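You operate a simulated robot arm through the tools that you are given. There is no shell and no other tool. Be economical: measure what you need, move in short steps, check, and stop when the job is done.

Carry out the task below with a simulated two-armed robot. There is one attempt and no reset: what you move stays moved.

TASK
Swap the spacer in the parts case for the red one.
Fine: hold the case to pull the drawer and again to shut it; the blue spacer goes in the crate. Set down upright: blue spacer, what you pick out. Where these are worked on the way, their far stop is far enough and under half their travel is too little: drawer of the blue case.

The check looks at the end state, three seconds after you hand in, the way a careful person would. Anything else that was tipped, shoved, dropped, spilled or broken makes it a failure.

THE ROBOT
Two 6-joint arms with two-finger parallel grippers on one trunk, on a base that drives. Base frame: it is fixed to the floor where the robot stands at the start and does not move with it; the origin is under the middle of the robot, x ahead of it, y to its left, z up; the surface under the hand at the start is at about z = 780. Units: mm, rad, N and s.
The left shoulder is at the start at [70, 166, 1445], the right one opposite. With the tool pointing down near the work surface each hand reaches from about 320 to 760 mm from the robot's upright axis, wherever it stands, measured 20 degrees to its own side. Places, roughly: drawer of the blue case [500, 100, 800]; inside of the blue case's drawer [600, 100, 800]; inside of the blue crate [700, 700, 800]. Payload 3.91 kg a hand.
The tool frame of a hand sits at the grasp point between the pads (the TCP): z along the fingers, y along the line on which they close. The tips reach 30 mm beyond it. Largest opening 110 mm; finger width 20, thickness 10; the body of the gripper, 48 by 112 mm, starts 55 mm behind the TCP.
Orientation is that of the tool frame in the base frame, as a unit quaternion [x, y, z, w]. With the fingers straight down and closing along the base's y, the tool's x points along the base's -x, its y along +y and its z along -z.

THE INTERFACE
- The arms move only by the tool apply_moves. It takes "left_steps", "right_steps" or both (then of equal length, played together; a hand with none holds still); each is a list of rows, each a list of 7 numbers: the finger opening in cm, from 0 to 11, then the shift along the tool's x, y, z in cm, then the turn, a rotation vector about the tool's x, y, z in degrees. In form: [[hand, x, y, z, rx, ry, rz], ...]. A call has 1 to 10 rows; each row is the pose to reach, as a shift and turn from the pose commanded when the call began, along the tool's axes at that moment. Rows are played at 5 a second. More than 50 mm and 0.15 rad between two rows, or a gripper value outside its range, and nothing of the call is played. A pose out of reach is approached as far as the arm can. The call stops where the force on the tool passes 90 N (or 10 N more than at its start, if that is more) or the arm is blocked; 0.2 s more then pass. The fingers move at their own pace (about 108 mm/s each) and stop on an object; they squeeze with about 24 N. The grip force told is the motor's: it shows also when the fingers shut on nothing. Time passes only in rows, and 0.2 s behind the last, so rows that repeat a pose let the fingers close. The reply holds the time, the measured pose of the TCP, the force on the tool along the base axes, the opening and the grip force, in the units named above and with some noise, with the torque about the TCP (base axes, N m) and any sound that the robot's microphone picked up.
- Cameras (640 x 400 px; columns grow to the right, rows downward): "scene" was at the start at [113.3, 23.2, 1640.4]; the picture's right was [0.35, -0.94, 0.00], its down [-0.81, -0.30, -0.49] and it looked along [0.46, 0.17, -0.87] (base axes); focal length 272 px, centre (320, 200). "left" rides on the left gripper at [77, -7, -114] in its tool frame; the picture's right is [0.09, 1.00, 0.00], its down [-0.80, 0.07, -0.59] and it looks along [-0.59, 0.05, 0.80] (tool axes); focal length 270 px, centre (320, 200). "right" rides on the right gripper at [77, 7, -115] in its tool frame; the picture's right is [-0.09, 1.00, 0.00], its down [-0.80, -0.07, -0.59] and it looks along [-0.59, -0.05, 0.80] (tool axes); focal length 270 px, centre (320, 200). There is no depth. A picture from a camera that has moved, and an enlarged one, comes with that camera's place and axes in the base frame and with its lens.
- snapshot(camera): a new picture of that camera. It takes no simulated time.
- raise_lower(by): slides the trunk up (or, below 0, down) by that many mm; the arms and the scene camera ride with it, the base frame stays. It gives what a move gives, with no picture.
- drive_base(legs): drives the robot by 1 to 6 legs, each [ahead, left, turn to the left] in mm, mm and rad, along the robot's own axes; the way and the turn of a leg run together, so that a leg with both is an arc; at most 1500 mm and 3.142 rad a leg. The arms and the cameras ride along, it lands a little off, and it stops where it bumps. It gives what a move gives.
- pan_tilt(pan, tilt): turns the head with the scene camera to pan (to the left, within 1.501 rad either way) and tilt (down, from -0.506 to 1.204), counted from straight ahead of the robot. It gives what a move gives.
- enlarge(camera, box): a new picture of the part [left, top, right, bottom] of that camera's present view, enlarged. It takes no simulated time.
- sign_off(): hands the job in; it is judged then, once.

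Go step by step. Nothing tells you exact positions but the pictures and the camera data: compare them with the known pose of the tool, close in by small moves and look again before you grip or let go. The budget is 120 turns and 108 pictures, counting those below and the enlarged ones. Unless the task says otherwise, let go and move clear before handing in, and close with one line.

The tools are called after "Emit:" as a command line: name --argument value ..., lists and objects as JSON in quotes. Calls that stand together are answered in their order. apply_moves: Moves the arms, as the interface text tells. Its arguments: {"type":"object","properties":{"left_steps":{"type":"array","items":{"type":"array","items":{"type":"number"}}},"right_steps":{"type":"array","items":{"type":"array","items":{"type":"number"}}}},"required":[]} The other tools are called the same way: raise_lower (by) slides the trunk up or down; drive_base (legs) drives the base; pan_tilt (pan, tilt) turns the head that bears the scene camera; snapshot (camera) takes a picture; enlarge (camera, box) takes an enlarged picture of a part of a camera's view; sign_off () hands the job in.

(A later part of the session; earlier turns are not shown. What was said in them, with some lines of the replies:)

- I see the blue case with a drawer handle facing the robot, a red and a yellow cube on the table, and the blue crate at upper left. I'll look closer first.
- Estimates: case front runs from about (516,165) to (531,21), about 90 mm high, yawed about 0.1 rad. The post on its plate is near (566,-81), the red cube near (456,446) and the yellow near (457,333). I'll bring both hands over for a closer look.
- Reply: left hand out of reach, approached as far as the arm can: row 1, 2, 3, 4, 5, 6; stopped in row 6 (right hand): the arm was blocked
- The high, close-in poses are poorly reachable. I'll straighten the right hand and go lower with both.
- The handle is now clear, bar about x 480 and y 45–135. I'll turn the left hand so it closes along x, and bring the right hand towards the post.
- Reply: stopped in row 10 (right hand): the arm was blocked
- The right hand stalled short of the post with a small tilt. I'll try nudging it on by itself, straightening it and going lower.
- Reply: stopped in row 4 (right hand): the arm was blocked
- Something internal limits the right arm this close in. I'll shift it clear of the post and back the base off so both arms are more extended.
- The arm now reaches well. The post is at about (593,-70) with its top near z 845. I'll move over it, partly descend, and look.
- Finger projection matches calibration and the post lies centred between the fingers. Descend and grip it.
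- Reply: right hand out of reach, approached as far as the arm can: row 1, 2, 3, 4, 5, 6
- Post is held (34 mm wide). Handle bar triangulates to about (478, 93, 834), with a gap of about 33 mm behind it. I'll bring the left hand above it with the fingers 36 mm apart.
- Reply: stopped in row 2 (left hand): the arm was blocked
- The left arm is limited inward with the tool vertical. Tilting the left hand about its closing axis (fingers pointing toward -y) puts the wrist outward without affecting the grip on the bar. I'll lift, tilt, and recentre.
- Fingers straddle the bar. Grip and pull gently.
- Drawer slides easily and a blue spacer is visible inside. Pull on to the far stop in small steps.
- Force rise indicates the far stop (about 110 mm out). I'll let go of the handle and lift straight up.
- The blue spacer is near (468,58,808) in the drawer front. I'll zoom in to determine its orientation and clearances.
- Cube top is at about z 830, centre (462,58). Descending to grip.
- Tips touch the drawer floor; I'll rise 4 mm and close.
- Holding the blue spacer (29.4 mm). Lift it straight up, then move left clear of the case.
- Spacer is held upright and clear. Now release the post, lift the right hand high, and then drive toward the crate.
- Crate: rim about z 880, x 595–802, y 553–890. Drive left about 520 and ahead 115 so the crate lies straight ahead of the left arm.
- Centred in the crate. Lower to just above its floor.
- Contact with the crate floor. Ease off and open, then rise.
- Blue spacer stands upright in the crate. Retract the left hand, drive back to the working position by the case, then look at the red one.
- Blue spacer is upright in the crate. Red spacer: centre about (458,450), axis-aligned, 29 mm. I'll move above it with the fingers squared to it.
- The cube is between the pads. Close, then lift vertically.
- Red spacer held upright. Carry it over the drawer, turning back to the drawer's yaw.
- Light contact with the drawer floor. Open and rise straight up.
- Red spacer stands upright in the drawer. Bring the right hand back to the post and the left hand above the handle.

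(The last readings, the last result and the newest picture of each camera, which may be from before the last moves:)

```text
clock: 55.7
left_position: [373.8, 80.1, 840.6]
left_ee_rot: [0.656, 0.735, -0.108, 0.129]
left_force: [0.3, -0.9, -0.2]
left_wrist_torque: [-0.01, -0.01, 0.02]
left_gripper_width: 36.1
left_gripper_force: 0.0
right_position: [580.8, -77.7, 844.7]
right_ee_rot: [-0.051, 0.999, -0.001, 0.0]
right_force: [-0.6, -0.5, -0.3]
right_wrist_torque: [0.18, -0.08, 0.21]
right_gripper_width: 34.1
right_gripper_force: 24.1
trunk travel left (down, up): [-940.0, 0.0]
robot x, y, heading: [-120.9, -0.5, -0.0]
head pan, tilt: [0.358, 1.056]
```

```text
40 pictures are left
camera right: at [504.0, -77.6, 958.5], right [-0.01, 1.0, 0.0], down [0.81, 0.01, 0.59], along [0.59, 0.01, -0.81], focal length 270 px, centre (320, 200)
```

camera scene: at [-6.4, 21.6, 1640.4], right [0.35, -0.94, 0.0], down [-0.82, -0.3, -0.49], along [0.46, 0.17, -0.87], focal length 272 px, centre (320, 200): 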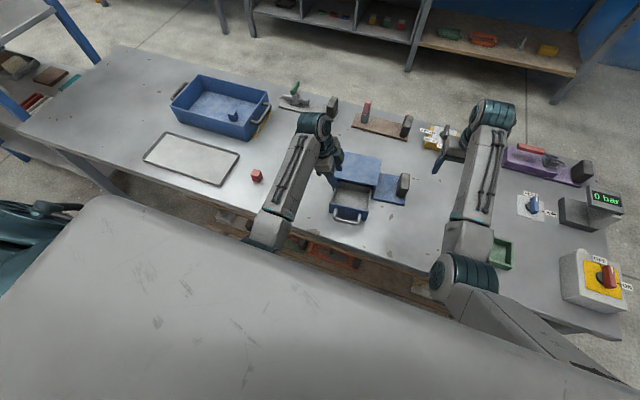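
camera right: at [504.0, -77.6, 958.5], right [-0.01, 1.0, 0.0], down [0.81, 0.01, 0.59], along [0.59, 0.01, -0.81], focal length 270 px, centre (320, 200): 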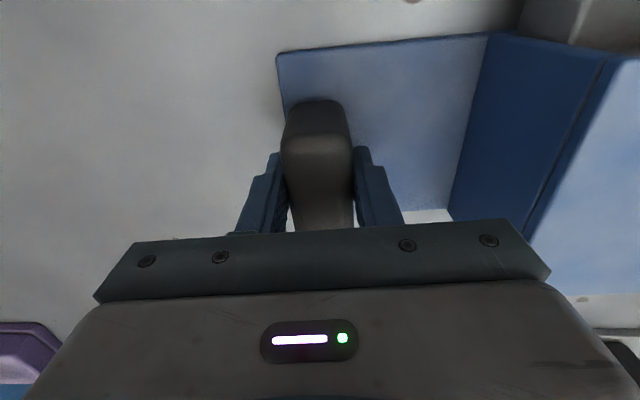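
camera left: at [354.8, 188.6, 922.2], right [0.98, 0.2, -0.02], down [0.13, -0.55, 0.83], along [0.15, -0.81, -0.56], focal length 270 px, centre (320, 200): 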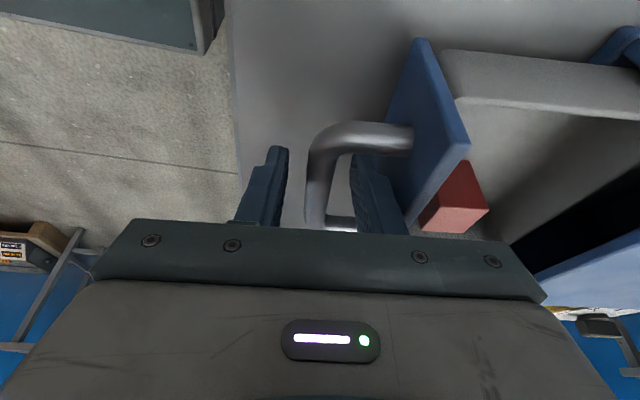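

Both are well placed. Grip the bar and push slowly.

Emit:
apply_moves --left_steps '[[0.5, 0, 0, 0, 0, 0, 0], [0.5, 0, 0, 0, 0, 0, 0], [0.5, 0, 0.3, 0, 0, 0, 0], [0.5, 0, 0.8, 0, 0, 0, 0], [0.5, 0, 1.5, 0, 0, 0, 0], [0.5, 0, 2.3, 0, 0, 0, 0], [0.5, 0, 3.1, 0, 0, 0, 0], [0.5, 0, 3.9, 0, 0, 0, 0], [0.5, 0, 4.7, 0, 0, 0, 0], [0.5, 0, 5.4, 0, 0, 0, 0]]'

Emit:
enlarge --camera "scene" --box '[314, 150, 410, 210]'

```text
clock: 57.9
left_position: [427.6, 87.6, 841.8]
left_ee_rot: [0.656, 0.736, -0.108, 0.13]
left_force: [-3.4, 1.4, -2.9]
left_wrist_torque: [0.38, 0.06, -0.34]
left_gripper_width: 13.4
left_gripper_force: 24.3
right_position: [581.2, -77.6, 845.0]
right_ee_rot: [-0.052, 0.999, -0.001, 0.0]
right_force: [4.0, -1.5, 6.3]
right_wrist_torque: [0.27, 0.7, 0.06]
right_gripper_width: 34.0
right_gripper_force: 23.9
trunk travel left (down, up): [-940.0, 0.0]
robot x, y, heading: [-119.7, -4.1, -0.005]
head pan, tilt: [0.358, 1.056]
```

```text
6.67 times, centred on (362, 180) of scene
camera zoom: at [-5.4, 19.8, 1640.4], right [0.35, -0.94, 0.0], down [-0.82, -0.3, -0.49], along [0.46, 0.17, -0.87], focal length 1811 px, centre (40, 333)
```

zoom: 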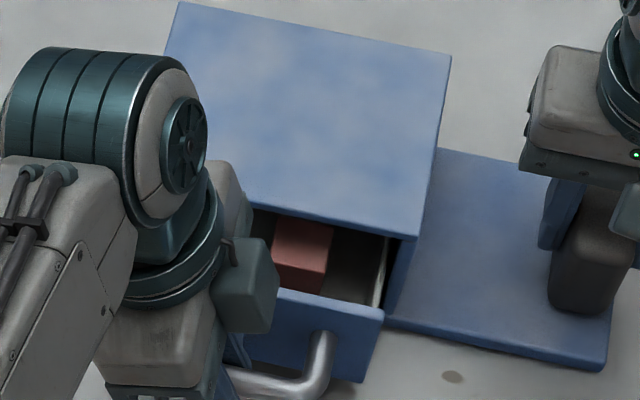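

Emit:
apply_moves --left_steps '[[0.5, 0, 0.6, 0, 0, 0, 0], [0.5, 0, 1.3, 0, 0, 0, 0], [0.5, 0, 2.0, 0, 0, 0, 0], [0.5, 0, 2.7, 0, 0, 0, 0], [0.5, 0, 3.4, 0, 0, 0, 0], [0.5, 0, 4.0, 0, 0, 0, 0], [0.5, 0, 4.4, 0, 0, 0, 0]]'

Emit:
enlarge --camera "scene" --box '[314, 150, 410, 210]'

```text
clock: 59.5
left_position: [471.3, 92.0, 841.2]
left_ee_rot: [0.657, 0.735, -0.108, 0.129]
left_force: [-8.2, 1.4, -0.5]
left_wrist_torque: [0.05, 0.06, -0.47]
left_gripper_width: 13.7
left_gripper_force: 24.2
right_position: [581.0, -77.2, 844.2]
right_ee_rot: [-0.052, 0.999, -0.001, -0.001]
right_force: [6.9, 0.5, -0.5]
right_wrist_torque: [0.21, -0.09, -0.56]
right_gripper_width: 34.1
right_gripper_force: 24.2
trunk travel left (down, up): [-940.0, 0.0]
robot x, y, heading: [-116.0, -4.9, -0.006]
head pan, tilt: [0.358, 1.056]
```

```text
6.67 times, centred on (362, 180) of scene
camera zoom: at [-6.0, 19.9, 1640.4], right [0.35, -0.94, 0.0], down [-0.82, -0.3, -0.49], along [0.46, 0.17, -0.87], focal length 1811 px, centre (40, 333)
```

zoom: 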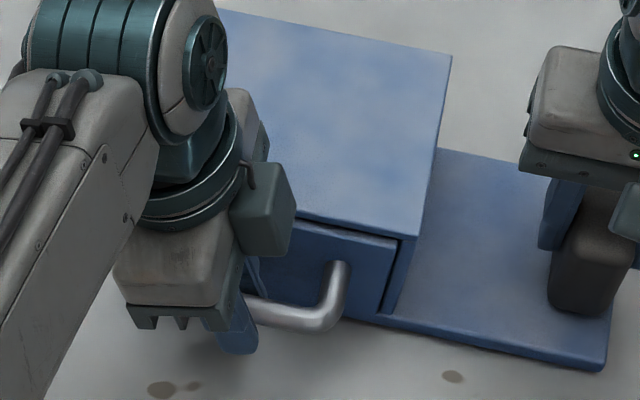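

Emit:
apply_moves --left_steps '[[0.5, 0, 0.2, 0, 0, 0, 0], [0.5, 0, 0.4, 0, 0, 0, 0], [0.5, 0, 0.6, 0, 0, 0, 0], [0.5, 0, 0.6, 0, 0, 0, 0]]'

```text
clock: 60.5
left_position: [477.2, 93.3, 840.9]
left_ee_rot: [0.656, 0.736, -0.108, 0.128]
left_force: [-13.6, 9.4, 0.2]
left_wrist_torque: [-0.06, 0.07, -0.56]
left_gripper_width: 14.4
left_gripper_force: 23.9
right_position: [581.3, -77.9, 844.8]
right_ee_rot: [-0.05, 0.999, -0.001, 0.0]
right_force: [13.2, -9.4, 0.2]
right_wrist_torque: [0.1, -0.15, -0.53]
right_gripper_width: 34.5
right_gripper_force: 23.8
trunk travel left (down, up): [-940.0, 0.0]
robot x, y, heading: [-118.8, -2.1, -0.003]
head pan, tilt: [0.358, 1.056]
```

Emit:
apply_moves --left_steps '[[0.5, 0, 0.2, 0, 0, 0, 0], [0.5, 0, 0.4, 0, 0, 0, 0], [0.5, 0, 0.4, 0, 0, 0, 0]]'

Emit:
enlarge --camera "scene" --box '[314, 150, 410, 210]'

Emit:
snapshot --camera "left"

```text
clock: 61.3
left_position: [480.8, 93.4, 840.1]
left_ee_rot: [0.656, 0.736, -0.108, 0.128]
left_force: [-16.9, 19.6, -0.8]
left_wrist_torque: [0.19, 0.12, -0.63]
left_gripper_width: 15.0
left_gripper_force: 24.5
right_position: [582.5, -78.5, 844.7]
right_ee_rot: [-0.051, 0.999, -0.002, 0.001]
right_force: [16.9, -19.8, -0.6]
right_wrist_torque: [0.01, -0.15, -0.41]
right_gripper_width: 34.9
right_gripper_force: 24.2
trunk travel left (down, up): [-940.0, 0.0]
robot x, y, heading: [-119.3, -3.8, -0.013]
head pan, tilt: [0.358, 1.056]
```

```text
6.67 times, centred on (362, 180) of scene
camera zoom: at [-6.2, 19.7, 1640.4], right [0.35, -0.94, 0.0], down [-0.82, -0.3, -0.49], along [0.46, 0.17, -0.87], focal length 1811 px, centre (40, 333)
```

zoom: 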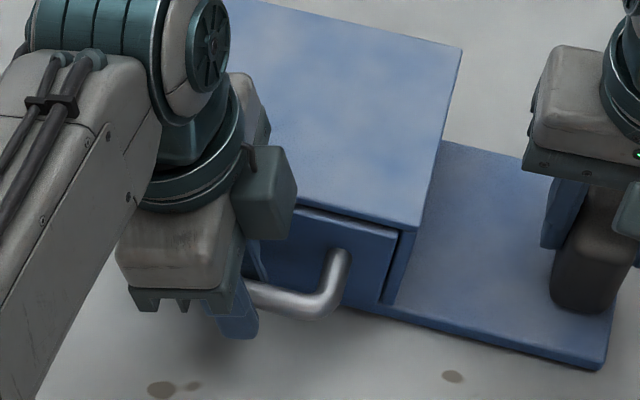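

```text
36 pictures are left
camera left: at [461.4, 201.6, 923.0], right [0.98, 0.2, -0.02], down [0.13, -0.55, 0.83], along [0.15, -0.81, -0.56], focal length 270 px, centre (320, 200)
```

left: 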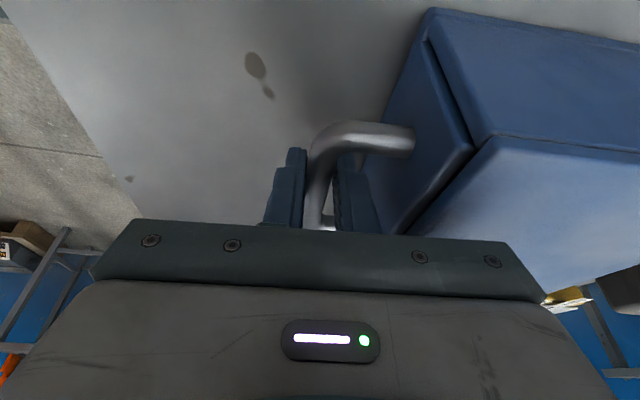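

The drawer appears shut; further pushing only flexes the held case. Release the bar and let the right hand's hold restore the case, then check.

Emit:
apply_moves --left_steps '[[0.5, 0, -0.3, 0, 0, 0, 0], [3.6, 0, -0.4, 0, 0, 0, 0], [3.6, 0, -0.4, 0, 0, 0, 0], [3.6, -1.2, -0.4, -3.4, 0, 0, 0], [3.6, -2.2, -0.4, -6.5, 0, 0, 0]]'

Emit:
snapshot --camera "left"

Emit:
enlarge --camera "scene" --box '[314, 150, 410, 210]'

```text
clock: 62.5
left_position: [476.3, 92.0, 910.5]
left_ee_rot: [0.656, 0.735, -0.108, 0.129]
left_force: [0.2, 0.1, 0.1]
left_wrist_torque: [0.02, -0.01, -0.01]
left_gripper_width: 36.2
left_gripper_force: 0.0
right_position: [581.3, -77.1, 843.6]
right_ee_rot: [-0.051, 0.999, -0.002, -0.001]
right_force: [0.9, 0.6, 0.5]
right_wrist_torque: [0.19, 0.16, -0.21]
right_gripper_width: 34.2
right_gripper_force: 23.8
trunk travel left (down, up): [-940.0, 0.0]
robot x, y, heading: [-118.9, -3.5, -0.006]
head pan, tilt: [0.358, 1.056]
```

```text
35 pictures are left
camera left: at [457.3, 200.5, 992.8], right [0.98, 0.2, -0.02], down [0.13, -0.55, 0.83], along [0.15, -0.81, -0.56], focal length 270 px, centre (320, 200)
```

left: 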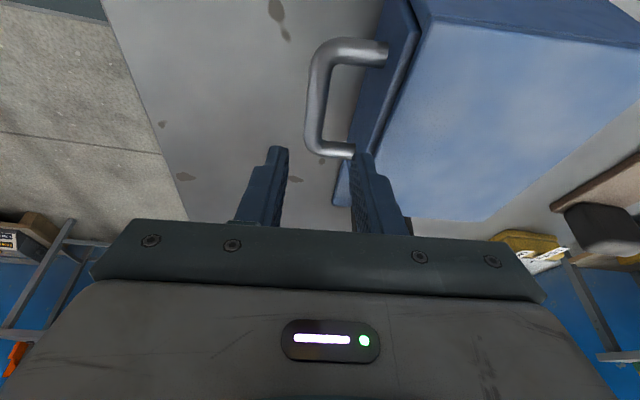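

```text
6.67 times, centred on (362, 180) of scene
camera zoom: at [-6.3, 19.6, 1640.3], right [0.35, -0.94, 0.0], down [-0.82, -0.3, -0.49], along [0.46, 0.17, -0.87], focal length 1811 px, centre (40, 333)
```

zoom: 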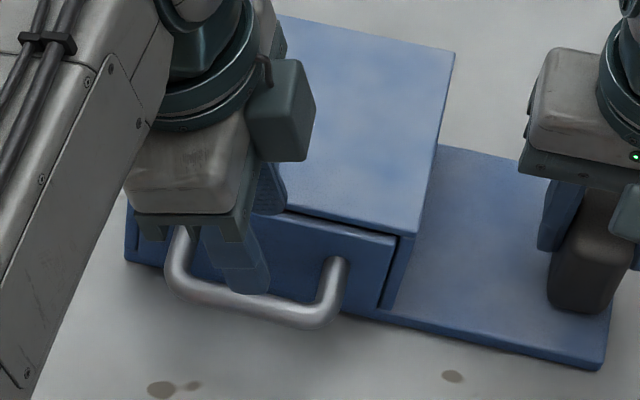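

Let me move the left hand away and compare with the initial closed view using the same crop.

Emit:
apply_moves --left_steps '[[3.6, 2, -1, -2, 0, 0, 0], [3.6, 5, -2, -4, 0, 0, 0], [3.6, 9, -4, -6, 0, 0, 0], [3.6, 13, -6, -7.5, 0, 0, 0]]'

Emit:
enlarge --camera "scene" --box '[320, 130, 480, 230]'

Emit:
enlarge --camera "scene" --box '[324, 165, 388, 205]'

```text
clock: 63.5
left_position: [399.2, 234.2, 937.5]
left_ee_rot: [0.657, 0.735, -0.109, 0.13]
left_force: [-0.8, 0.0, 0.7]
left_wrist_torque: [0.0, 0.02, 0.02]
left_gripper_width: 35.9
left_gripper_force: 0.1
right_position: [579.8, -76.0, 845.2]
right_ee_rot: [-0.051, 0.999, -0.002, 0.0]
right_force: [-0.4, -0.2, 0.4]
right_wrist_torque: [-0.04, 0.17, 0.01]
right_gripper_width: 33.8
right_gripper_force: 24.2
trunk travel left (down, up): [-940.0, 0.0]
robot x, y, heading: [-118.7, -3.1, -0.0]
head pan, tilt: [0.358, 1.056]
```

```text
4.00 times, centred on (400, 180) of scene
camera zoom: at [-7.4, 22.9, 1640.4], right [0.35, -0.94, 0.0], down [-0.82, -0.3, -0.49], along [0.46, 0.17, -0.87], focal length 1087 px, centre (0, 280)
```

zoom: 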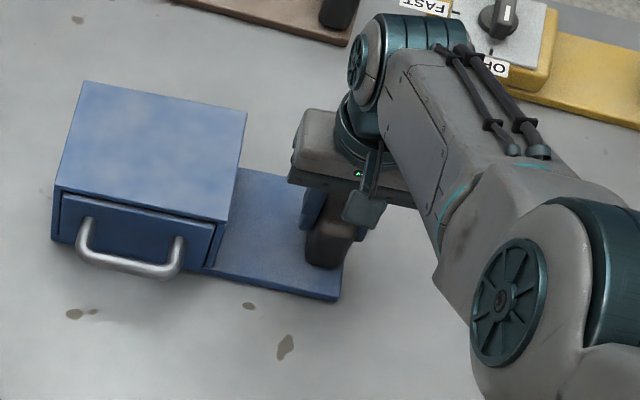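

```text
10.00 times, centred on (356, 185) of scene
camera zoom: at [-7.4, 22.9, 1640.4], right [0.35, -0.94, 0.0], down [-0.82, -0.3, -0.49], along [0.46, 0.17, -0.87], focal length 2717 px, centre (-40, 350)
```

zoom: 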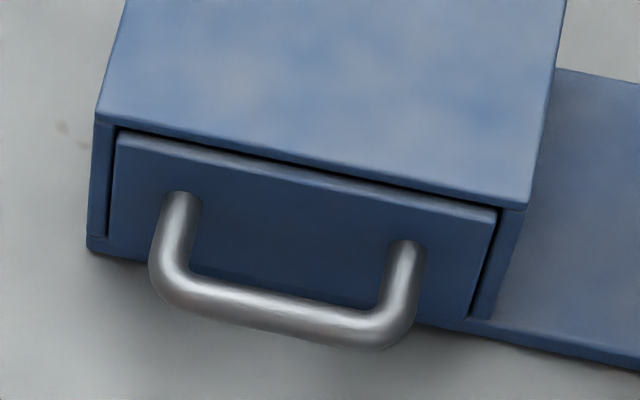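

The drawer is seated as at the start (same panel and handle offsets). Now release the post and lift the right hand clear.

Emit:
apply_moves --right_steps '[[6, 0, 0, 0, 0, 0, 0], [8, 0, 0, 0, 0, 0, 0], [8, 0, 0, -3, 0, 0, 0], [8, 0, 0, -7, 0, 0, 0], [8, 0, 0, -11, 0, 0, 0], [8, 2, -4, -14, 0, 0, 0], [8, 4, -8, -16, 0, 0, 0]]'

Emit:
snapshot --camera "scene"

Emit:
enlarge --camera "scene" --box '[320, 130, 480, 230]'

```text
refused: row 6 steps farther than a row can; nothing moved
```

```text
31 pictures are left
camera scene: at [-7.4, 22.9, 1640.4], right [0.35, -0.94, 0.0], down [-0.82, -0.3, -0.49], along [0.46, 0.17, -0.87], focal length 272 px, centre (320, 200)
```

scene: 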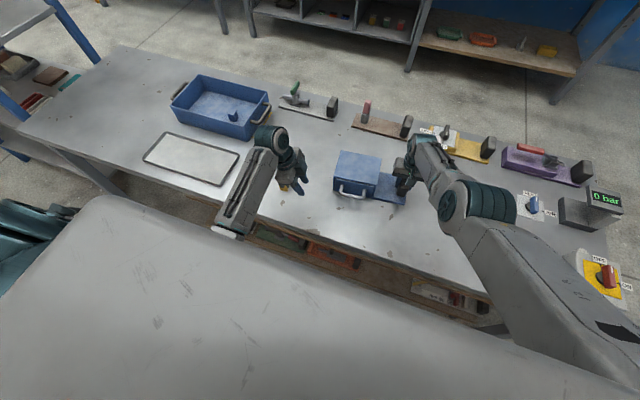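

```text
4.00 times, centred on (400, 180) of scene
camera zoom: at [-7.4, 22.9, 1640.4], right [0.35, -0.94, 0.0], down [-0.82, -0.3, -0.49], along [0.46, 0.17, -0.87], focal length 1087 px, centre (0, 280)
```

zoom: 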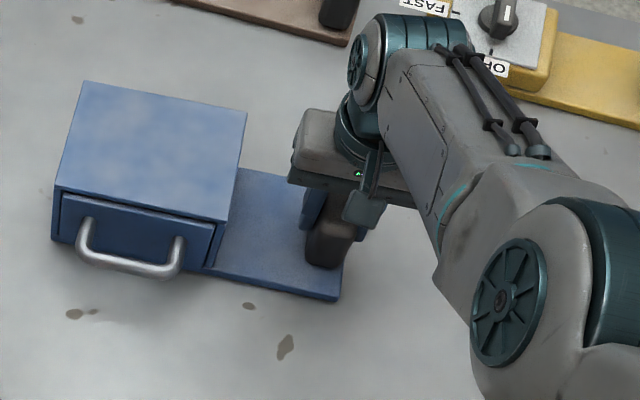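

One row was too long; I'll repeat with shorter steps.

Emit:
apply_moves --right_steps '[[6, 0, 0, 0, 0, 0, 0], [8, 0, 0, 0, 0, 0, 0], [8, 0, 0, -3, 0, 0, 0], [8, 0, 0, -6.5, 0, 0, 0], [8, 0, 0, -10, 0, 0, 0], [8, 1, -2, -13, 0, 0, 0], [8, 2, -5, -15, 0, 0, 0]]'

Emit:
snapshot --camera "scene"

Emit:
enlarge --camera "scene" --box '[320, 130, 480, 230]'

```text
clock: 65.1
left_position: [400.8, 232.3, 937.6]
left_ee_rot: [0.656, 0.735, -0.108, 0.129]
left_force: [-0.4, -0.8, 0.1]
left_wrist_torque: [0.05, -0.01, 0.03]
left_gripper_width: 35.9
left_gripper_force: 0.0
right_position: [565.4, -130.8, 995.6]
right_ee_rot: [-0.051, 0.999, 0.0, -0.002]
right_force: [-1.1, 0.6, 0.4]
right_wrist_torque: [0.01, 0.0, -0.01]
right_gripper_width: 80.0
right_gripper_force: 0.2
trunk travel left (down, up): [-940.0, 0.0]
robot x, y, heading: [-117.7, -1.9, -0.003]
head pan, tilt: [0.358, 1.056]
```

```text
29 pictures are left
camera scene: at [-7.2, 17.4, 1640.5], right [0.35, -0.94, 0.0], down [-0.82, -0.3, -0.49], along [0.46, 0.17, -0.87], focal length 272 px, centre (320, 200)
```

scene: 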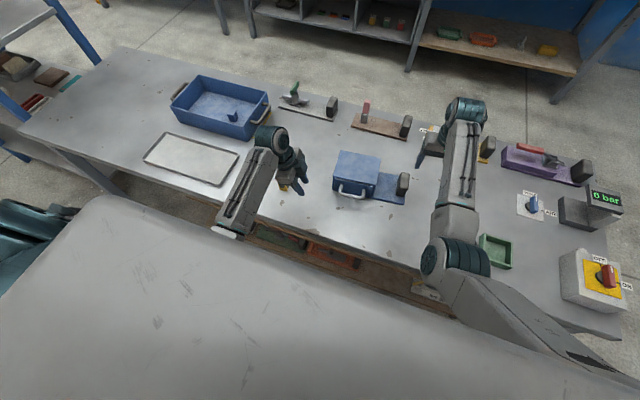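

```text
4.00 times, centred on (400, 180) of scene
camera zoom: at [-7.2, 17.4, 1640.5], right [0.35, -0.94, 0.0], down [-0.82, -0.3, -0.49], along [0.46, 0.17, -0.87], focal length 1087 px, centre (0, 280)
```

zoom: 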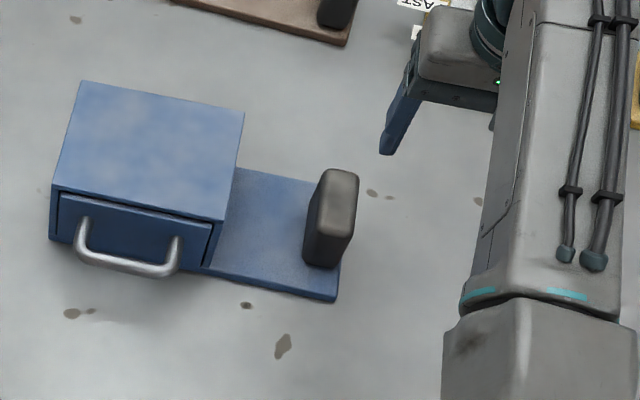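

Everything is released. The display text at the right looks different, so I'll check it and the switch by zooming in.

Emit:
enlarge --camera "scene" --box '[500, 170, 640, 330]'

Emit:
enlarge --camera "scene" --box '[160, 60, 320, 200]'

```text
2.50 times, centred on (570, 250) of scene
camera zoom: at [-7.2, 17.4, 1640.5], right [0.35, -0.94, 0.0], down [-0.82, -0.3, -0.49], along [0.46, 0.17, -0.87], focal length 679 px, centre (-305, 75)
```

zoom: 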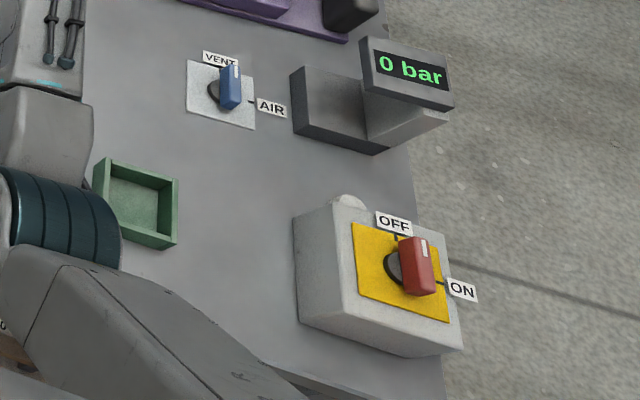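

```text
2.86 times, centred on (240, 130) of scene
camera zoom: at [-7.2, 17.4, 1640.5], right [0.35, -0.94, 0.0], down [-0.82, -0.3, -0.49], along [0.46, 0.17, -0.87], focal length 776 px, centre (549, 400)
```

zoom: 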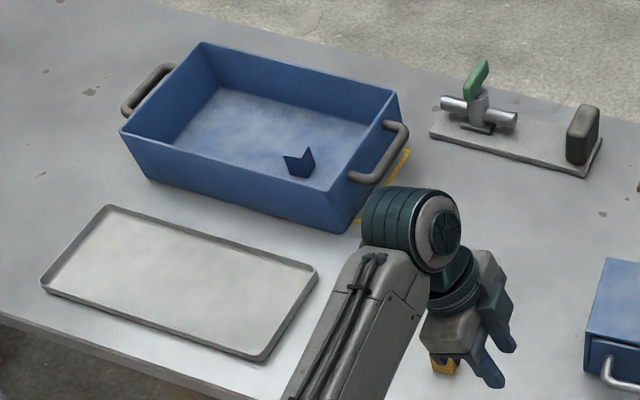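

The display still reads "0 bar", and the switches look undisturbed. The blue spacer is upright in the crate, the red one is in the shut drawer, and both hands are clear, so I'm handing in.

Emit:
sign_off

```text
The job is handed in.
```

The swap is done: the red spacer is upright in the blue case's shut drawer, and the blue spacer is upright in the crate. I held the case for both the pull and the push, and opened the drawer to its far stop. Gripping and pushing shifted the case about 7–8 mm toward the robot, with a slight turn, and I left it there.
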